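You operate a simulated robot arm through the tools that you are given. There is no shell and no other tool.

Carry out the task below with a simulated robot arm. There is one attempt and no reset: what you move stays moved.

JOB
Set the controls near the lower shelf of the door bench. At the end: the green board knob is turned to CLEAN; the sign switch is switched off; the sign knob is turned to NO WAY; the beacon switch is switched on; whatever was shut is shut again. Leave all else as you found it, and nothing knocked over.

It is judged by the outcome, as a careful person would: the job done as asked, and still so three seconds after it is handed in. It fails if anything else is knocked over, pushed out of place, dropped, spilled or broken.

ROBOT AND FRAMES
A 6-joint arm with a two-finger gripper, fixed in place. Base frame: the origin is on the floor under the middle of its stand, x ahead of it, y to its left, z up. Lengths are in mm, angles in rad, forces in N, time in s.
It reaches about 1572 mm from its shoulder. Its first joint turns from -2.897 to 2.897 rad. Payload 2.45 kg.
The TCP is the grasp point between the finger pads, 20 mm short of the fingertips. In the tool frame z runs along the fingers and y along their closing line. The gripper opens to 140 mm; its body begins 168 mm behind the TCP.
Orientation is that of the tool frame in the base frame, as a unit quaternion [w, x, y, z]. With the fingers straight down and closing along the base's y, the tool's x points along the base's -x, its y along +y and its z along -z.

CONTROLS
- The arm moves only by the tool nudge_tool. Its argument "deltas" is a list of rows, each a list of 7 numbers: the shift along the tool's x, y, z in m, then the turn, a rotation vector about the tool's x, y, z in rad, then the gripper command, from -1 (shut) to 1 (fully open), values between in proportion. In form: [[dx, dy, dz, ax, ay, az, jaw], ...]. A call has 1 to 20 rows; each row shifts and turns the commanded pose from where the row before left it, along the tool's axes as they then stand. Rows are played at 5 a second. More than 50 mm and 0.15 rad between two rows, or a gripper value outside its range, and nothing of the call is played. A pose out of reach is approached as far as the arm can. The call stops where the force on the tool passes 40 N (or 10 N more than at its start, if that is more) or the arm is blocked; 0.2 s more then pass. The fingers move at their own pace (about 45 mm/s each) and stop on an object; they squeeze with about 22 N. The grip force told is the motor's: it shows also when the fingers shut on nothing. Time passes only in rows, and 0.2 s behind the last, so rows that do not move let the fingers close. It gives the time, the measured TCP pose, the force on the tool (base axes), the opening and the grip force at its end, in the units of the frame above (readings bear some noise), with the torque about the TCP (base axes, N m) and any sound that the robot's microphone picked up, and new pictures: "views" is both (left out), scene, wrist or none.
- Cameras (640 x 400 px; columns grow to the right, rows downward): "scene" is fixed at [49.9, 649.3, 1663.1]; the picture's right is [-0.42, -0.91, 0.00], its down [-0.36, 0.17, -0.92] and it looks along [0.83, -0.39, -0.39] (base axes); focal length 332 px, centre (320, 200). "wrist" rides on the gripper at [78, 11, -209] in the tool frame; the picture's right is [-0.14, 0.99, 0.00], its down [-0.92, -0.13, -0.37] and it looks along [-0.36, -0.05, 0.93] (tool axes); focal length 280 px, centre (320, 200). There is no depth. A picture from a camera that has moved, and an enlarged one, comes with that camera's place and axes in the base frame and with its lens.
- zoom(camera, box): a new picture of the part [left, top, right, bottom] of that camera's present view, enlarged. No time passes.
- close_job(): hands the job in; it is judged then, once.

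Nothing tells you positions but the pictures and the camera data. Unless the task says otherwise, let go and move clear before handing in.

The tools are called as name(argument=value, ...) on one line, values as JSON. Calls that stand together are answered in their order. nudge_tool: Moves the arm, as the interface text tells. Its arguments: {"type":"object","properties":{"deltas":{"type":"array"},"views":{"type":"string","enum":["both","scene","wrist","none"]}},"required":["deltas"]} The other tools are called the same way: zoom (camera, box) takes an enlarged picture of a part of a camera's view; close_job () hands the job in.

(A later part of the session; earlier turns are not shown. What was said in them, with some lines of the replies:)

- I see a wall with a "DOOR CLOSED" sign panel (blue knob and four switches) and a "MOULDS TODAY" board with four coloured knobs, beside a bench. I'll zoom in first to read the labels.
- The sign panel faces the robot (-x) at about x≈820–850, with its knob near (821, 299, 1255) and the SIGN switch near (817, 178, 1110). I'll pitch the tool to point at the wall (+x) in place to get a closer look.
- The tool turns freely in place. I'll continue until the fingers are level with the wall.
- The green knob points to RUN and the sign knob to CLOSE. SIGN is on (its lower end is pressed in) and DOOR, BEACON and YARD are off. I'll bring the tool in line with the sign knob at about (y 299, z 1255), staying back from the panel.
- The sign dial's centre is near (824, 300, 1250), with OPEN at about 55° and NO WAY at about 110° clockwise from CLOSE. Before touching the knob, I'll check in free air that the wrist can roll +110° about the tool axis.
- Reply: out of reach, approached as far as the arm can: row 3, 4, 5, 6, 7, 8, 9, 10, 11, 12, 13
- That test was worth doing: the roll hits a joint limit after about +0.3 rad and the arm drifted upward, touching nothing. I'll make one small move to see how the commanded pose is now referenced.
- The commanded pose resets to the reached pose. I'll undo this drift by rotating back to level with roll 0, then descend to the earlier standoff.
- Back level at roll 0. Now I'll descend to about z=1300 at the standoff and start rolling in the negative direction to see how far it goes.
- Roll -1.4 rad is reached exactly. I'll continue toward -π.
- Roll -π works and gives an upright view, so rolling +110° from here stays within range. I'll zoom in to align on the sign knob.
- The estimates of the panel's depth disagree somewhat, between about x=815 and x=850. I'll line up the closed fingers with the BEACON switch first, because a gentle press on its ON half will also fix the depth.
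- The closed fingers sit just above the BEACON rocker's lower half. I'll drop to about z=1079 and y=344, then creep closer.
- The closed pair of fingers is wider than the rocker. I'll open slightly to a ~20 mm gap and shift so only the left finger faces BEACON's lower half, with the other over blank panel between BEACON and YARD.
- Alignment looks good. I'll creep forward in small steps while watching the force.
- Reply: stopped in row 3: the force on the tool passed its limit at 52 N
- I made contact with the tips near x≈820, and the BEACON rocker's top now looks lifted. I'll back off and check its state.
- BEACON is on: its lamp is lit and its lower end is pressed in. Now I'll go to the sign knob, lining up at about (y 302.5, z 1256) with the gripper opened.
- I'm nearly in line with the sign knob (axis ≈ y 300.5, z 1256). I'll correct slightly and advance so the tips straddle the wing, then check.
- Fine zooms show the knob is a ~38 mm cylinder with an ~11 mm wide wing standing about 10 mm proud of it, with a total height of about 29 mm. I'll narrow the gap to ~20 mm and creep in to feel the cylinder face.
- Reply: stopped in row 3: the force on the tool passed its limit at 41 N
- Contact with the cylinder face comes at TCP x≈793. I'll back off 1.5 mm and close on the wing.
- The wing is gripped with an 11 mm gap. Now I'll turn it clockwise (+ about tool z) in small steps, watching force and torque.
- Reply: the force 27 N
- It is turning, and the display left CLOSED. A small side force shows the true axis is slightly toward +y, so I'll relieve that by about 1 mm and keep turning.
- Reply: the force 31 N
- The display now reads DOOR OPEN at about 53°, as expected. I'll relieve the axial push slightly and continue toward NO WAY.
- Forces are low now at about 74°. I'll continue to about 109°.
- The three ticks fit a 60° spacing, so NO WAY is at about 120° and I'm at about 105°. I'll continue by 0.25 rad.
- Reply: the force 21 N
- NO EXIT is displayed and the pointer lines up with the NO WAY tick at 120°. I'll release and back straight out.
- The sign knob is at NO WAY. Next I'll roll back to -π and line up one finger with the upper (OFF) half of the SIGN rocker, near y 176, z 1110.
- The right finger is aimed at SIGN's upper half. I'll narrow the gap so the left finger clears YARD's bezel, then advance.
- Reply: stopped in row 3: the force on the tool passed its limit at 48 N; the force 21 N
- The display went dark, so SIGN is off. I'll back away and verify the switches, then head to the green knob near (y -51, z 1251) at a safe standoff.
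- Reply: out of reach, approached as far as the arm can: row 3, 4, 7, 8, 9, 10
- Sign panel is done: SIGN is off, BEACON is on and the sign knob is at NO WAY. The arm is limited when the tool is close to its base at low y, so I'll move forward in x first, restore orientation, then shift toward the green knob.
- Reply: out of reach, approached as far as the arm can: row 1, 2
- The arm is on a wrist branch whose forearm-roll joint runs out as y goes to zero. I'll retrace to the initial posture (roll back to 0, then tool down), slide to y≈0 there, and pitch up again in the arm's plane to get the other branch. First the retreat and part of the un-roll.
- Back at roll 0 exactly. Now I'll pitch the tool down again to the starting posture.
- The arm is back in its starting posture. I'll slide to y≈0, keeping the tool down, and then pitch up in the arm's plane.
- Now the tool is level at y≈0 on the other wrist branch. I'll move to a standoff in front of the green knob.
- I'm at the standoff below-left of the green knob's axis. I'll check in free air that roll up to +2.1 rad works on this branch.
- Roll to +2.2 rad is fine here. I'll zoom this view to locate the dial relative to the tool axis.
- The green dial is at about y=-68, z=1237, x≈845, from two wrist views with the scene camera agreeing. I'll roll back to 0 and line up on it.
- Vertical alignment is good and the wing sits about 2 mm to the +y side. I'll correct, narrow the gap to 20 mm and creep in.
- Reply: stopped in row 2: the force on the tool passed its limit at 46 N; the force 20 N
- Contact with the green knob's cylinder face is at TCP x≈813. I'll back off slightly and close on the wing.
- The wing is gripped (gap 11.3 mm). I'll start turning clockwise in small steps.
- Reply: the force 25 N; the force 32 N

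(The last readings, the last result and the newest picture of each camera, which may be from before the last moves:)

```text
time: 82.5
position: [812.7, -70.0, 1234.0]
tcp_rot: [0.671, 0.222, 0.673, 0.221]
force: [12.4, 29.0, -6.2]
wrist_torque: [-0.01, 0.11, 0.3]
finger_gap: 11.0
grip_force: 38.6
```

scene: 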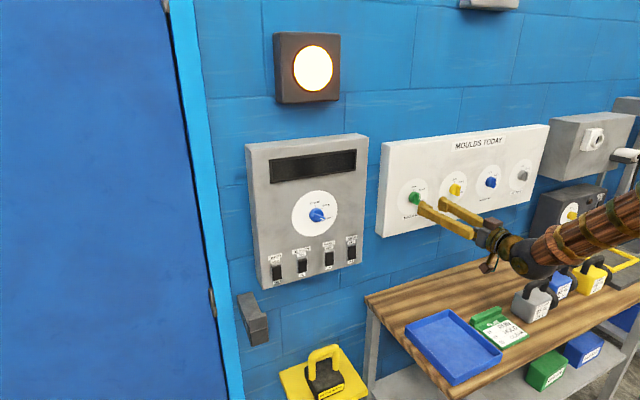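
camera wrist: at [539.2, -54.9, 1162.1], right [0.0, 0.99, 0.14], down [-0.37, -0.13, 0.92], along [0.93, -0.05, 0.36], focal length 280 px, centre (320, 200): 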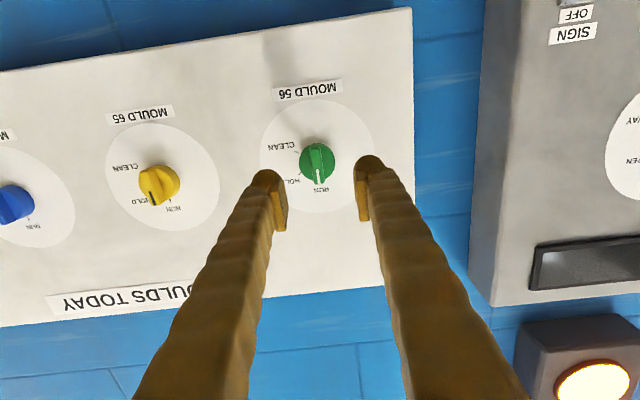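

nudge_tool(deltas=[[0.0004, 0.0005, 0.0001, 0, 0, 0.03, -1], [0, 0, 0, 0, 0, 0.06, -1], [0, 0, 0, 0, 0, 0.07, -1], [0, 0, 0, 0, 0, 0.07, -1], [0, 0, 0, 0, 0, 0.07, -1]], views="scene")

zoom(camera="scene", box=[395, 180, 435, 212])

```text
time: 83.7
position: [812.9, -68.4, 1235.4]
tcp_rot: [0.632, 0.319, 0.631, 0.319]
force: [2.0, 30.6, 17.6]
wrist_torque: [-0.02, -0.13, 0.34]
finger_gap: 11.1
grip_force: 38.4
```

scene: 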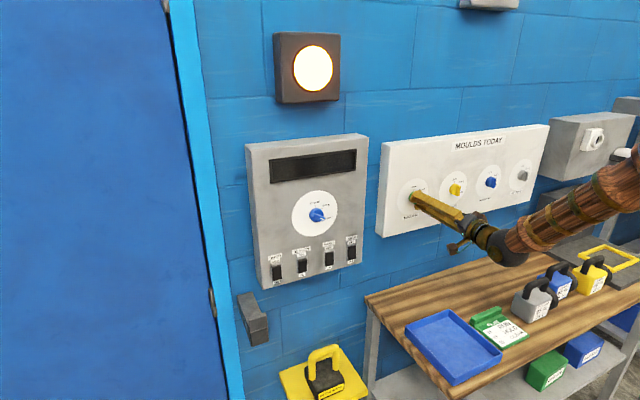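

```text
12.50 times, centred on (415, 196) of scene
camera zoom: at [49.9, 649.3, 1663.1], right [-0.42, -0.91, 0.0], down [-0.36, 0.17, -0.92], along [0.83, -0.39, -0.39], focal length 4146 px, centre (-868, 250)
```

zoom: 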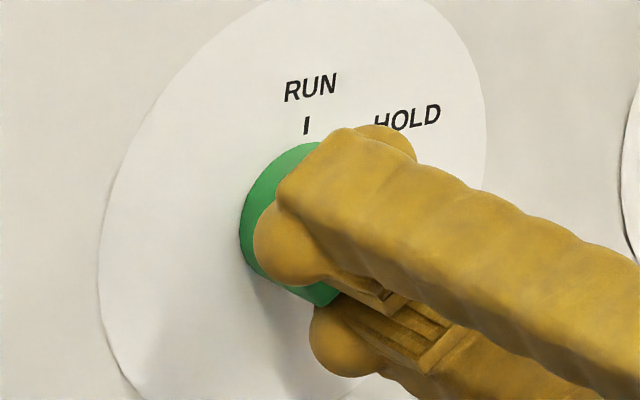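

Side force is building because of a small axis offset. I'll relieve it without rotating and check.

nudge_tool(deltas=[[0.0003, 0.0007, 0, 0, 0, 0, -1], [0, 0, 0, 0, 0, 0, -1]], views="none")

```text
time: 84.2
position: [814.4, -68.5, 1234.7]
tcp_rot: [0.631, 0.319, 0.631, 0.32]
force: [12.0, 12.0, 21.9]
wrist_torque: [-0.04, -0.29, 0.01]
finger_gap: 11.3
grip_force: 37.7
```

nudge_tool(deltas=[[0, 0.0007, 0.0002, 0, 0, 0, -1], [0, 0, 0, 0, 0, 0, -1]], views="none")

```text
time: 84.8
position: [812.0, -69.7, 1234.4]
tcp_rot: [0.63, 0.321, 0.63, 0.319]
force: [-26.4, -0.6, 19.8]
wrist_torque: [0.01, -0.32, -0.14]
finger_gap: 11.1
grip_force: 38.0
```

nudge_tool(deltas=[[-0.0004, 0.0004, -0.0002, 0, 0, 0, -1], [0, 0, 0, 0, 0, 0, -1]], views="none")

```text
time: 85.5
position: [813.2, -67.6, 1234.5]
tcp_rot: [0.63, 0.32, 0.631, 0.319]
force: [-21.3, -7.2, 8.1]
wrist_torque: [-0.01, -0.11, -0.17]
finger_gap: 11.0
grip_force: 38.2
```

nudge_tool(deltas=[[-0.0002, 0, -0.0003, 0, 0, 0.03, -1], [0, 0, 0, 0, 0, 0.06, -1], [0, 0, 0, 0, 0, 0.07, -1], [0, 0, 0, 0, 0, 0.07, -1], [0, 0, 0, 0, 0, 0.07, -1]], views="none")

```text
time: 86.7
position: [813.0, -67.4, 1235.1]
tcp_rot: [0.575, 0.411, 0.577, 0.41]
force: [-4.0, -15.3, -1.4]
wrist_torque: [0.02, -0.01, -0.21]
finger_gap: 11.1
grip_force: 38.0
```

nudge_tool(deltas=[[-0.0003, -0.0001, 0, 0, 0, 0.04, -1], [0, 0, 0, 0, 0, 0.07, -1], [0, 0, 0, 0, 0, 0.07, -1], [0, 0, 0, 0, 0, 0.07, -1], [0, 0, 0, 0, 0, 0.07, -1]], views="none")

```text
time: 87.8
position: [813.2, -68.0, 1236.0]
tcp_rot: [0.502, 0.498, 0.504, 0.496]
force: [17.1, 0.3, -1.3]
wrist_torque: [0.01, 0.02, 0.26]
finger_gap: 11.0
grip_force: 38.1
```

nudge_tool(deltas=[[0, 0, 0.0001, 0, 0, 0.05, -1], [0, 0, 0, 0, 0, 0.07, -1], [0, 0, 0, 0, 0, 0.07, -1], [0, 0, 0, 0, 0, 0.07, -1], [0, 0, 0, 0, 0, 0.07, -1]], views="none")

zoom(camera="wrist", box=[260, 130, 390, 230])

```text
time: 89.0
position: [811.9, -67.9, 1236.1]
tcp_rot: [0.414, 0.573, 0.415, 0.573]
force: [-1.4, 10.3, 9.0]
wrist_torque: [-0.02, -0.17, 0.23]
finger_gap: 10.9
grip_force: 38.3
```

```text
4.00 times, centred on (325, 180) of wrist
camera zoom: at [603.9, 4.2, 1270.8], right [0.0, -0.44, 0.9], down [-0.37, -0.83, -0.41], along [0.93, -0.33, -0.16], focal length 1122 px, centre (300, 280)
```

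zoom: 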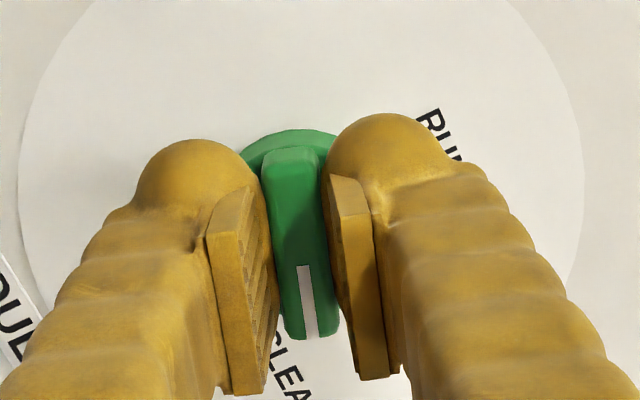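

nudge_tool(deltas=[[0.0001, 0.0001, 0, 0, 0, 0.065, -1], [0, 0, 0, 0, 0, 0.07, -1], [0, 0, 0, 0, 0, 0.07, -1], [0, 0, 0, 0, 0, 0, -1]], views="scene")

zoom(camera="wrist", box=[260, 130, 390, 230])

zoom(camera="scene", box=[395, 175, 445, 215])

```text
time: 90.0
position: [811.5, -67.9, 1234.8]
tcp_rot: [0.355, 0.612, 0.354, 0.612]
force: [18.7, -11.4, 24.6]
wrist_torque: [-0.05, -0.21, -0.15]
finger_gap: 11.1
grip_force: 38.5
```

scene: 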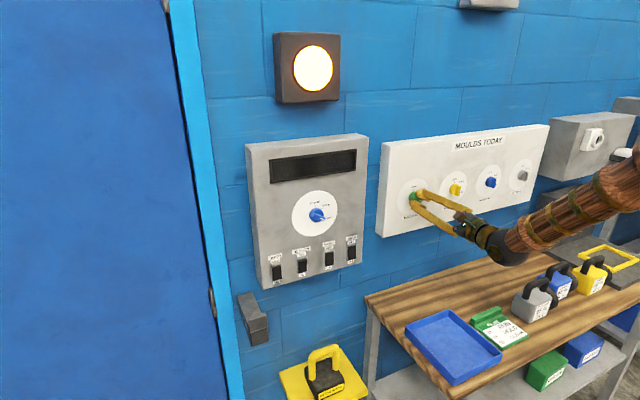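

```text
4.00 times, centred on (325, 180) of wrist
camera zoom: at [603.8, -4.3, 1284.6], right [0.0, -0.61, 0.79], down [-0.37, -0.73, -0.57], along [0.93, -0.29, -0.23], focal length 1122 px, centre (300, 280)
```

zoom: 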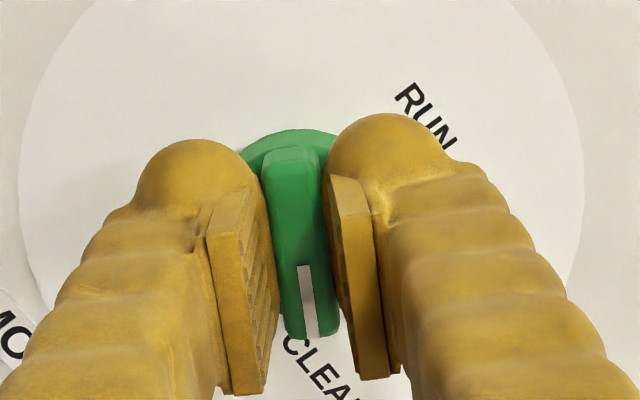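

```text
10.00 times, centred on (420, 195) of scene
camera zoom: at [49.9, 649.3, 1663.1], right [-0.42, -0.91, 0.0], down [-0.36, 0.17, -0.92], along [0.83, -0.39, -0.39], focal length 3317 px, centre (-680, 250)
```

zoom: 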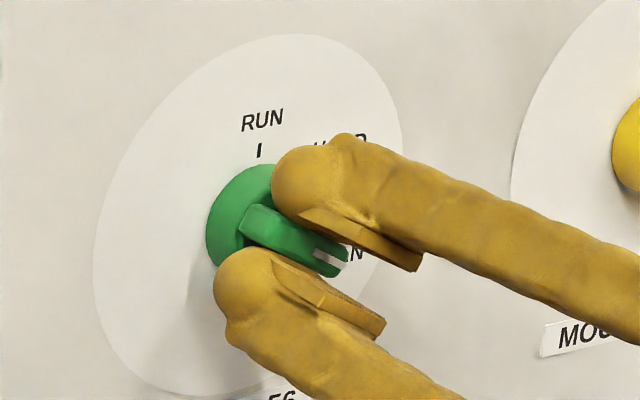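

The knob is at 120°, pointing at CLEAN. I'll relieve the side load, release and back straight out.

nudge_tool(deltas=[[0, 0.0006, 0.0001, 0, 0, 0, -1], [0, 0, 0, 0, 0, 0, -0.9], [0, 0, 0, 0, 0, 0, -0.7], [0, 0, 0, 0, 0, 0, -0.5], [0, 0, 0, 0, 0, 0, -0.5], [0, 0, -0.02, 0, 0, 0, -0.5], [0, 0, -0.03, 0, 0, 0, -0.5], [0, 0, -0.03, 0, 0, 0, -0.5]], views="both")

zoom(camera="scene", box=[395, 175, 445, 215])

zoom(camera="wrist", box=[240, 110, 400, 230])

```text
time: 91.8
position: [734.3, -67.5, 1237.3]
tcp_rot: [0.355, 0.612, 0.354, 0.611]
force: [-0.5, -0.1, -1.1]
wrist_torque: [0.0, -0.01, -0.02]
finger_gap: 35.1
grip_force: 0.1
camera wrist: at [525.3, -4.1, 1285.9], right [0.0, -0.61, 0.79], down [-0.37, -0.73, -0.57], along [0.93, -0.29, -0.23], focal length 280 px, centre (320, 200)
```

scene: 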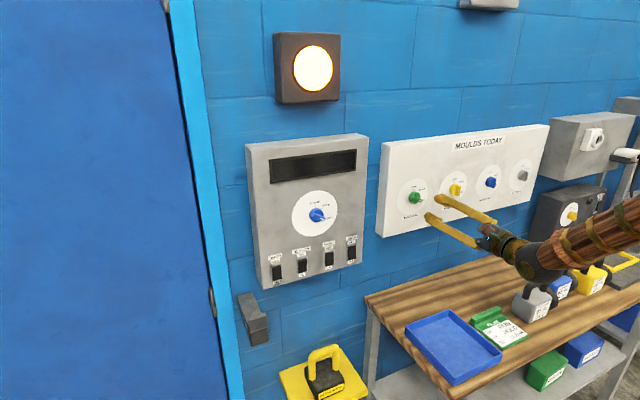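
wrist: 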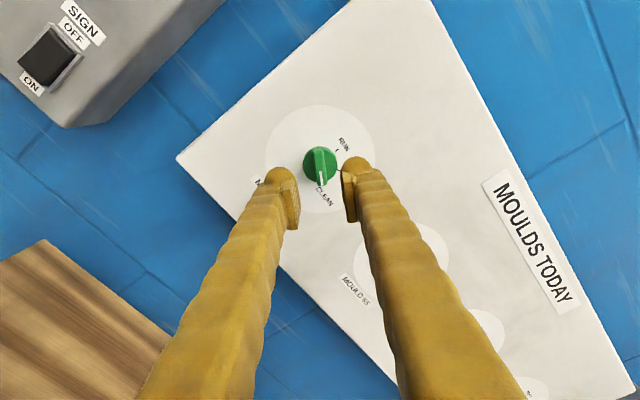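

```text
10.00 times, centred on (420, 195) of scene
camera zoom: at [49.9, 649.3, 1663.1], right [-0.42, -0.91, 0.0], down [-0.36, 0.17, -0.92], along [0.83, -0.39, -0.39], focal length 3317 px, centre (-680, 250)
```

zoom: 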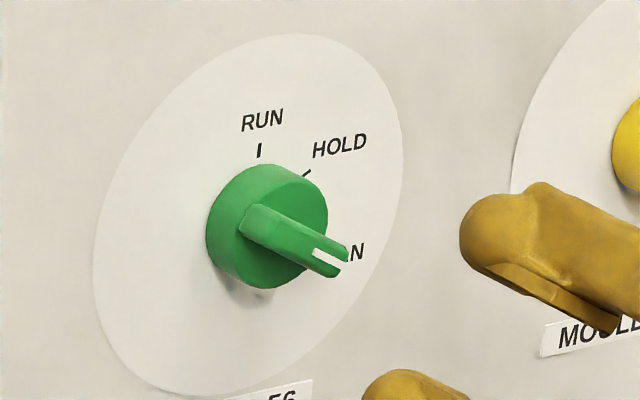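

```text
3.33 times, centred on (320, 170) of wrist
camera zoom: at [525.3, -4.1, 1285.9], right [0.0, -0.61, 0.79], down [-0.37, -0.73, -0.57], along [0.93, -0.29, -0.23], focal length 935 px, centre (320, 300)
```

zoom: 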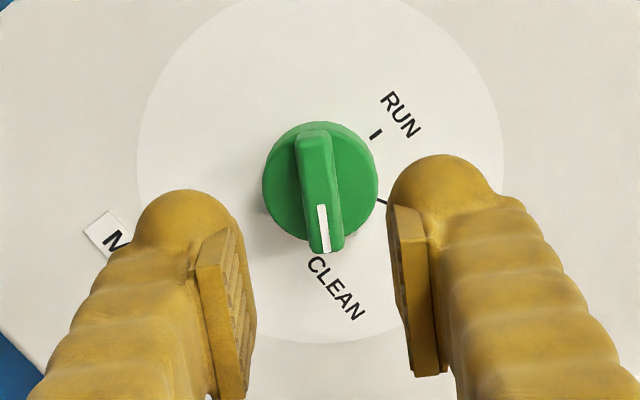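

The green knob points at CLEAN and the tool is released. I'll withdraw further and then do a final check of everything.

nudge_tool(deltas=[[0, 0, -0.03, 0, 0, 0, -0.5], [0.02, 0.0346, -0.01, 0, 0, 0, -0.5], [0.02, 0.0346, 0, 0, 0, 0, -0.5], [0.02, 0.0346, 0, 0, 0, 0, -0.5], [0, 0, 0, 0, 0, 0, -0.5], [0, 0, 0, 0, 0, 0, -0.5], [0, 0, 0, 0, 0, 0, -0.5]], views="both")

zoom(camera="scene", box=[240, 20, 380, 290])

zoom(camera="scene", box=[370, 120, 560, 240])

zoom(camera="scene", box=[360, 240, 640, 400])

zoom(camera="scene", box=[255, 180, 365, 295])

```text
time: 93.5
position: [693.4, -66.0, 1356.4]
tcp_rot: [0.354, 0.613, 0.354, 0.612]
force: [0.8, 0.4, 0.6]
wrist_torque: [0.01, 0.02, -0.02]
finger_gap: 34.8
grip_force: 0.0
camera wrist: at [483.5, -1.9, 1405.3], right [0.0, -0.61, 0.79], down [-0.37, -0.73, -0.57], along [0.93, -0.29, -0.23], focal length 280 px, centre (320, 200)
```

scene: 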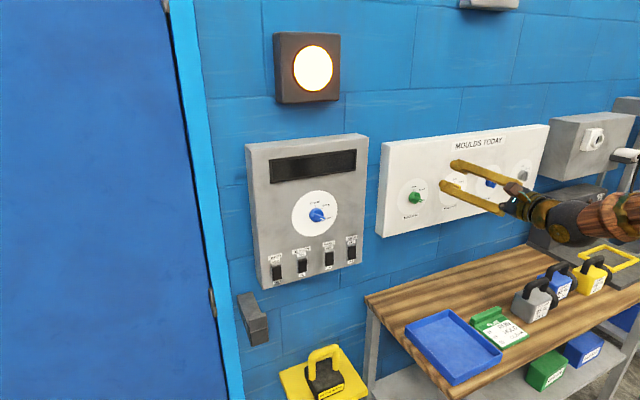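
wrist: 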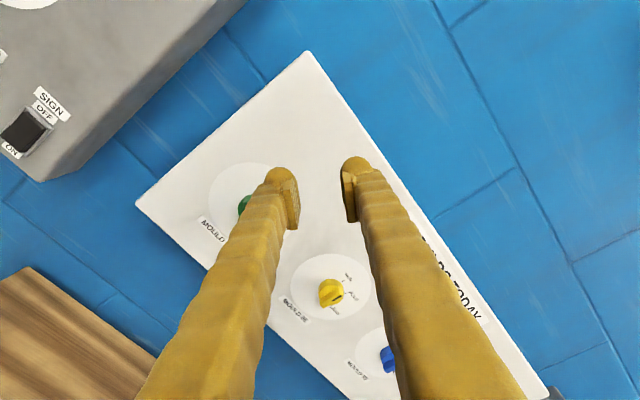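

```text
1.48 times, centred on (310, 155) of scene
camera zoom: at [49.9, 649.3, 1663.1], right [-0.42, -0.91, 0.0], down [-0.36, 0.17, -0.92], along [0.83, -0.39, -0.39], focal length 491 px, centre (335, 267)
```

zoom: 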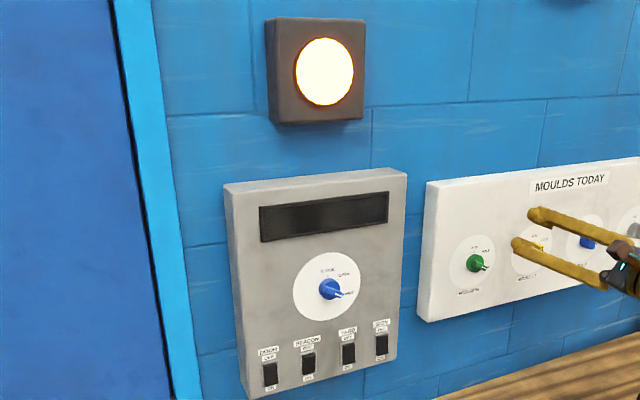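

```text
3.33 times, centred on (465, 180) of scene
camera zoom: at [49.9, 649.3, 1663.1], right [-0.42, -0.91, 0.0], down [-0.36, 0.17, -0.92], along [0.83, -0.39, -0.39], focal length 1106 px, centre (-163, 267)
```

zoom: 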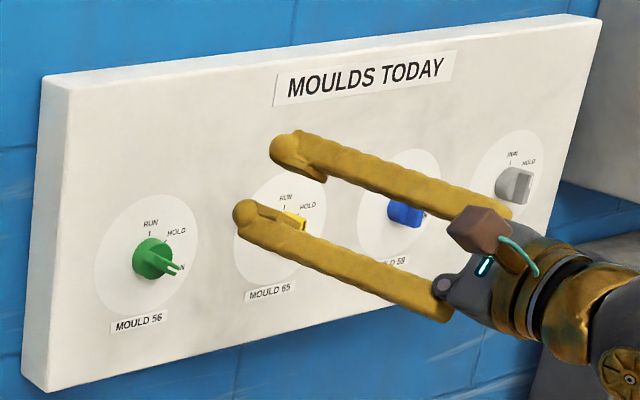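

```text
2.29 times, centred on (500, 320) of scene
camera zoom: at [49.9, 649.3, 1663.1], right [-0.42, -0.91, 0.0], down [-0.36, 0.17, -0.92], along [0.83, -0.39, -0.39], focal length 758 px, centre (-91, -74)
```

zoom: 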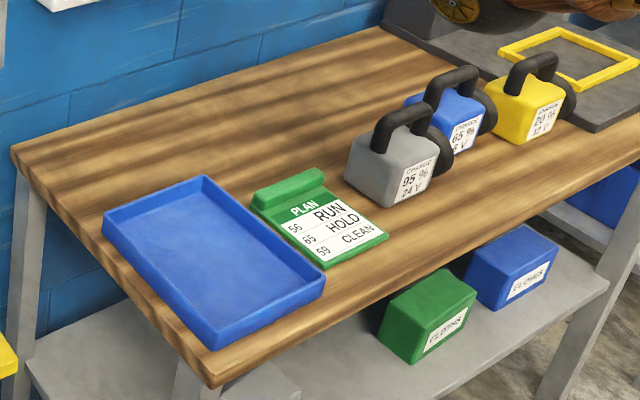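

```text
3.48 times, centred on (310, 238) of scene
camera zoom: at [49.9, 649.3, 1663.1], right [-0.42, -0.91, 0.0], down [-0.36, 0.17, -0.92], along [0.83, -0.39, -0.39], focal length 1154 px, centre (355, 70)
```

zoom: 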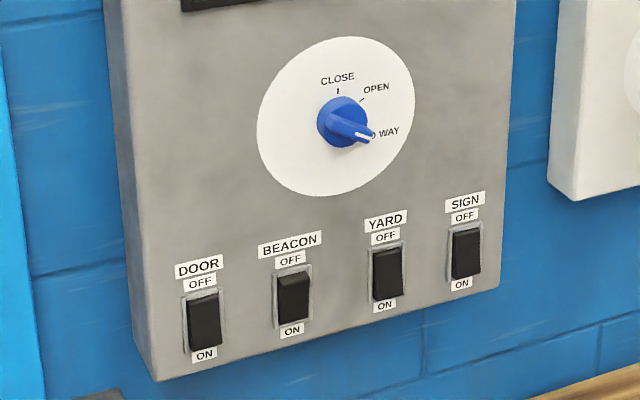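

The final check shows everything as asked:
- **Green board knob:** points at CLEAN.
- **Sign switch:** off, with the display dark.
- **Sign knob:** at NO WAY.
- **Beacon switch:** on, with its lamp lit.

DOOR and YARD, the other knobs and the bench items look unchanged. I opened nothing, the gripper is empty and the arm is clear, so I'm handing the job in.

close_job()

```text
The job is handed in.
```

The controls are set as you asked, and the job is handed in:

- **Green board knob:** turned to CLEAN. The pointer lines up with the label.
- **Sign switch:** switched off. The display is dark.
- **Sign knob:** turned to NO WAY. The sign read NO EXIT at that position before I switched it off.
- **Beacon switch:** switched on. The lamp is lit.

I opened nothing, so there was nothing to shut again. In the last pictures the DOOR and YARD switches and the items on the bench are where they were. I did not touch the other board knobs, though the arm partly hid two of them in that last view.

The gripper was empty and clear of the panels when I handed in.
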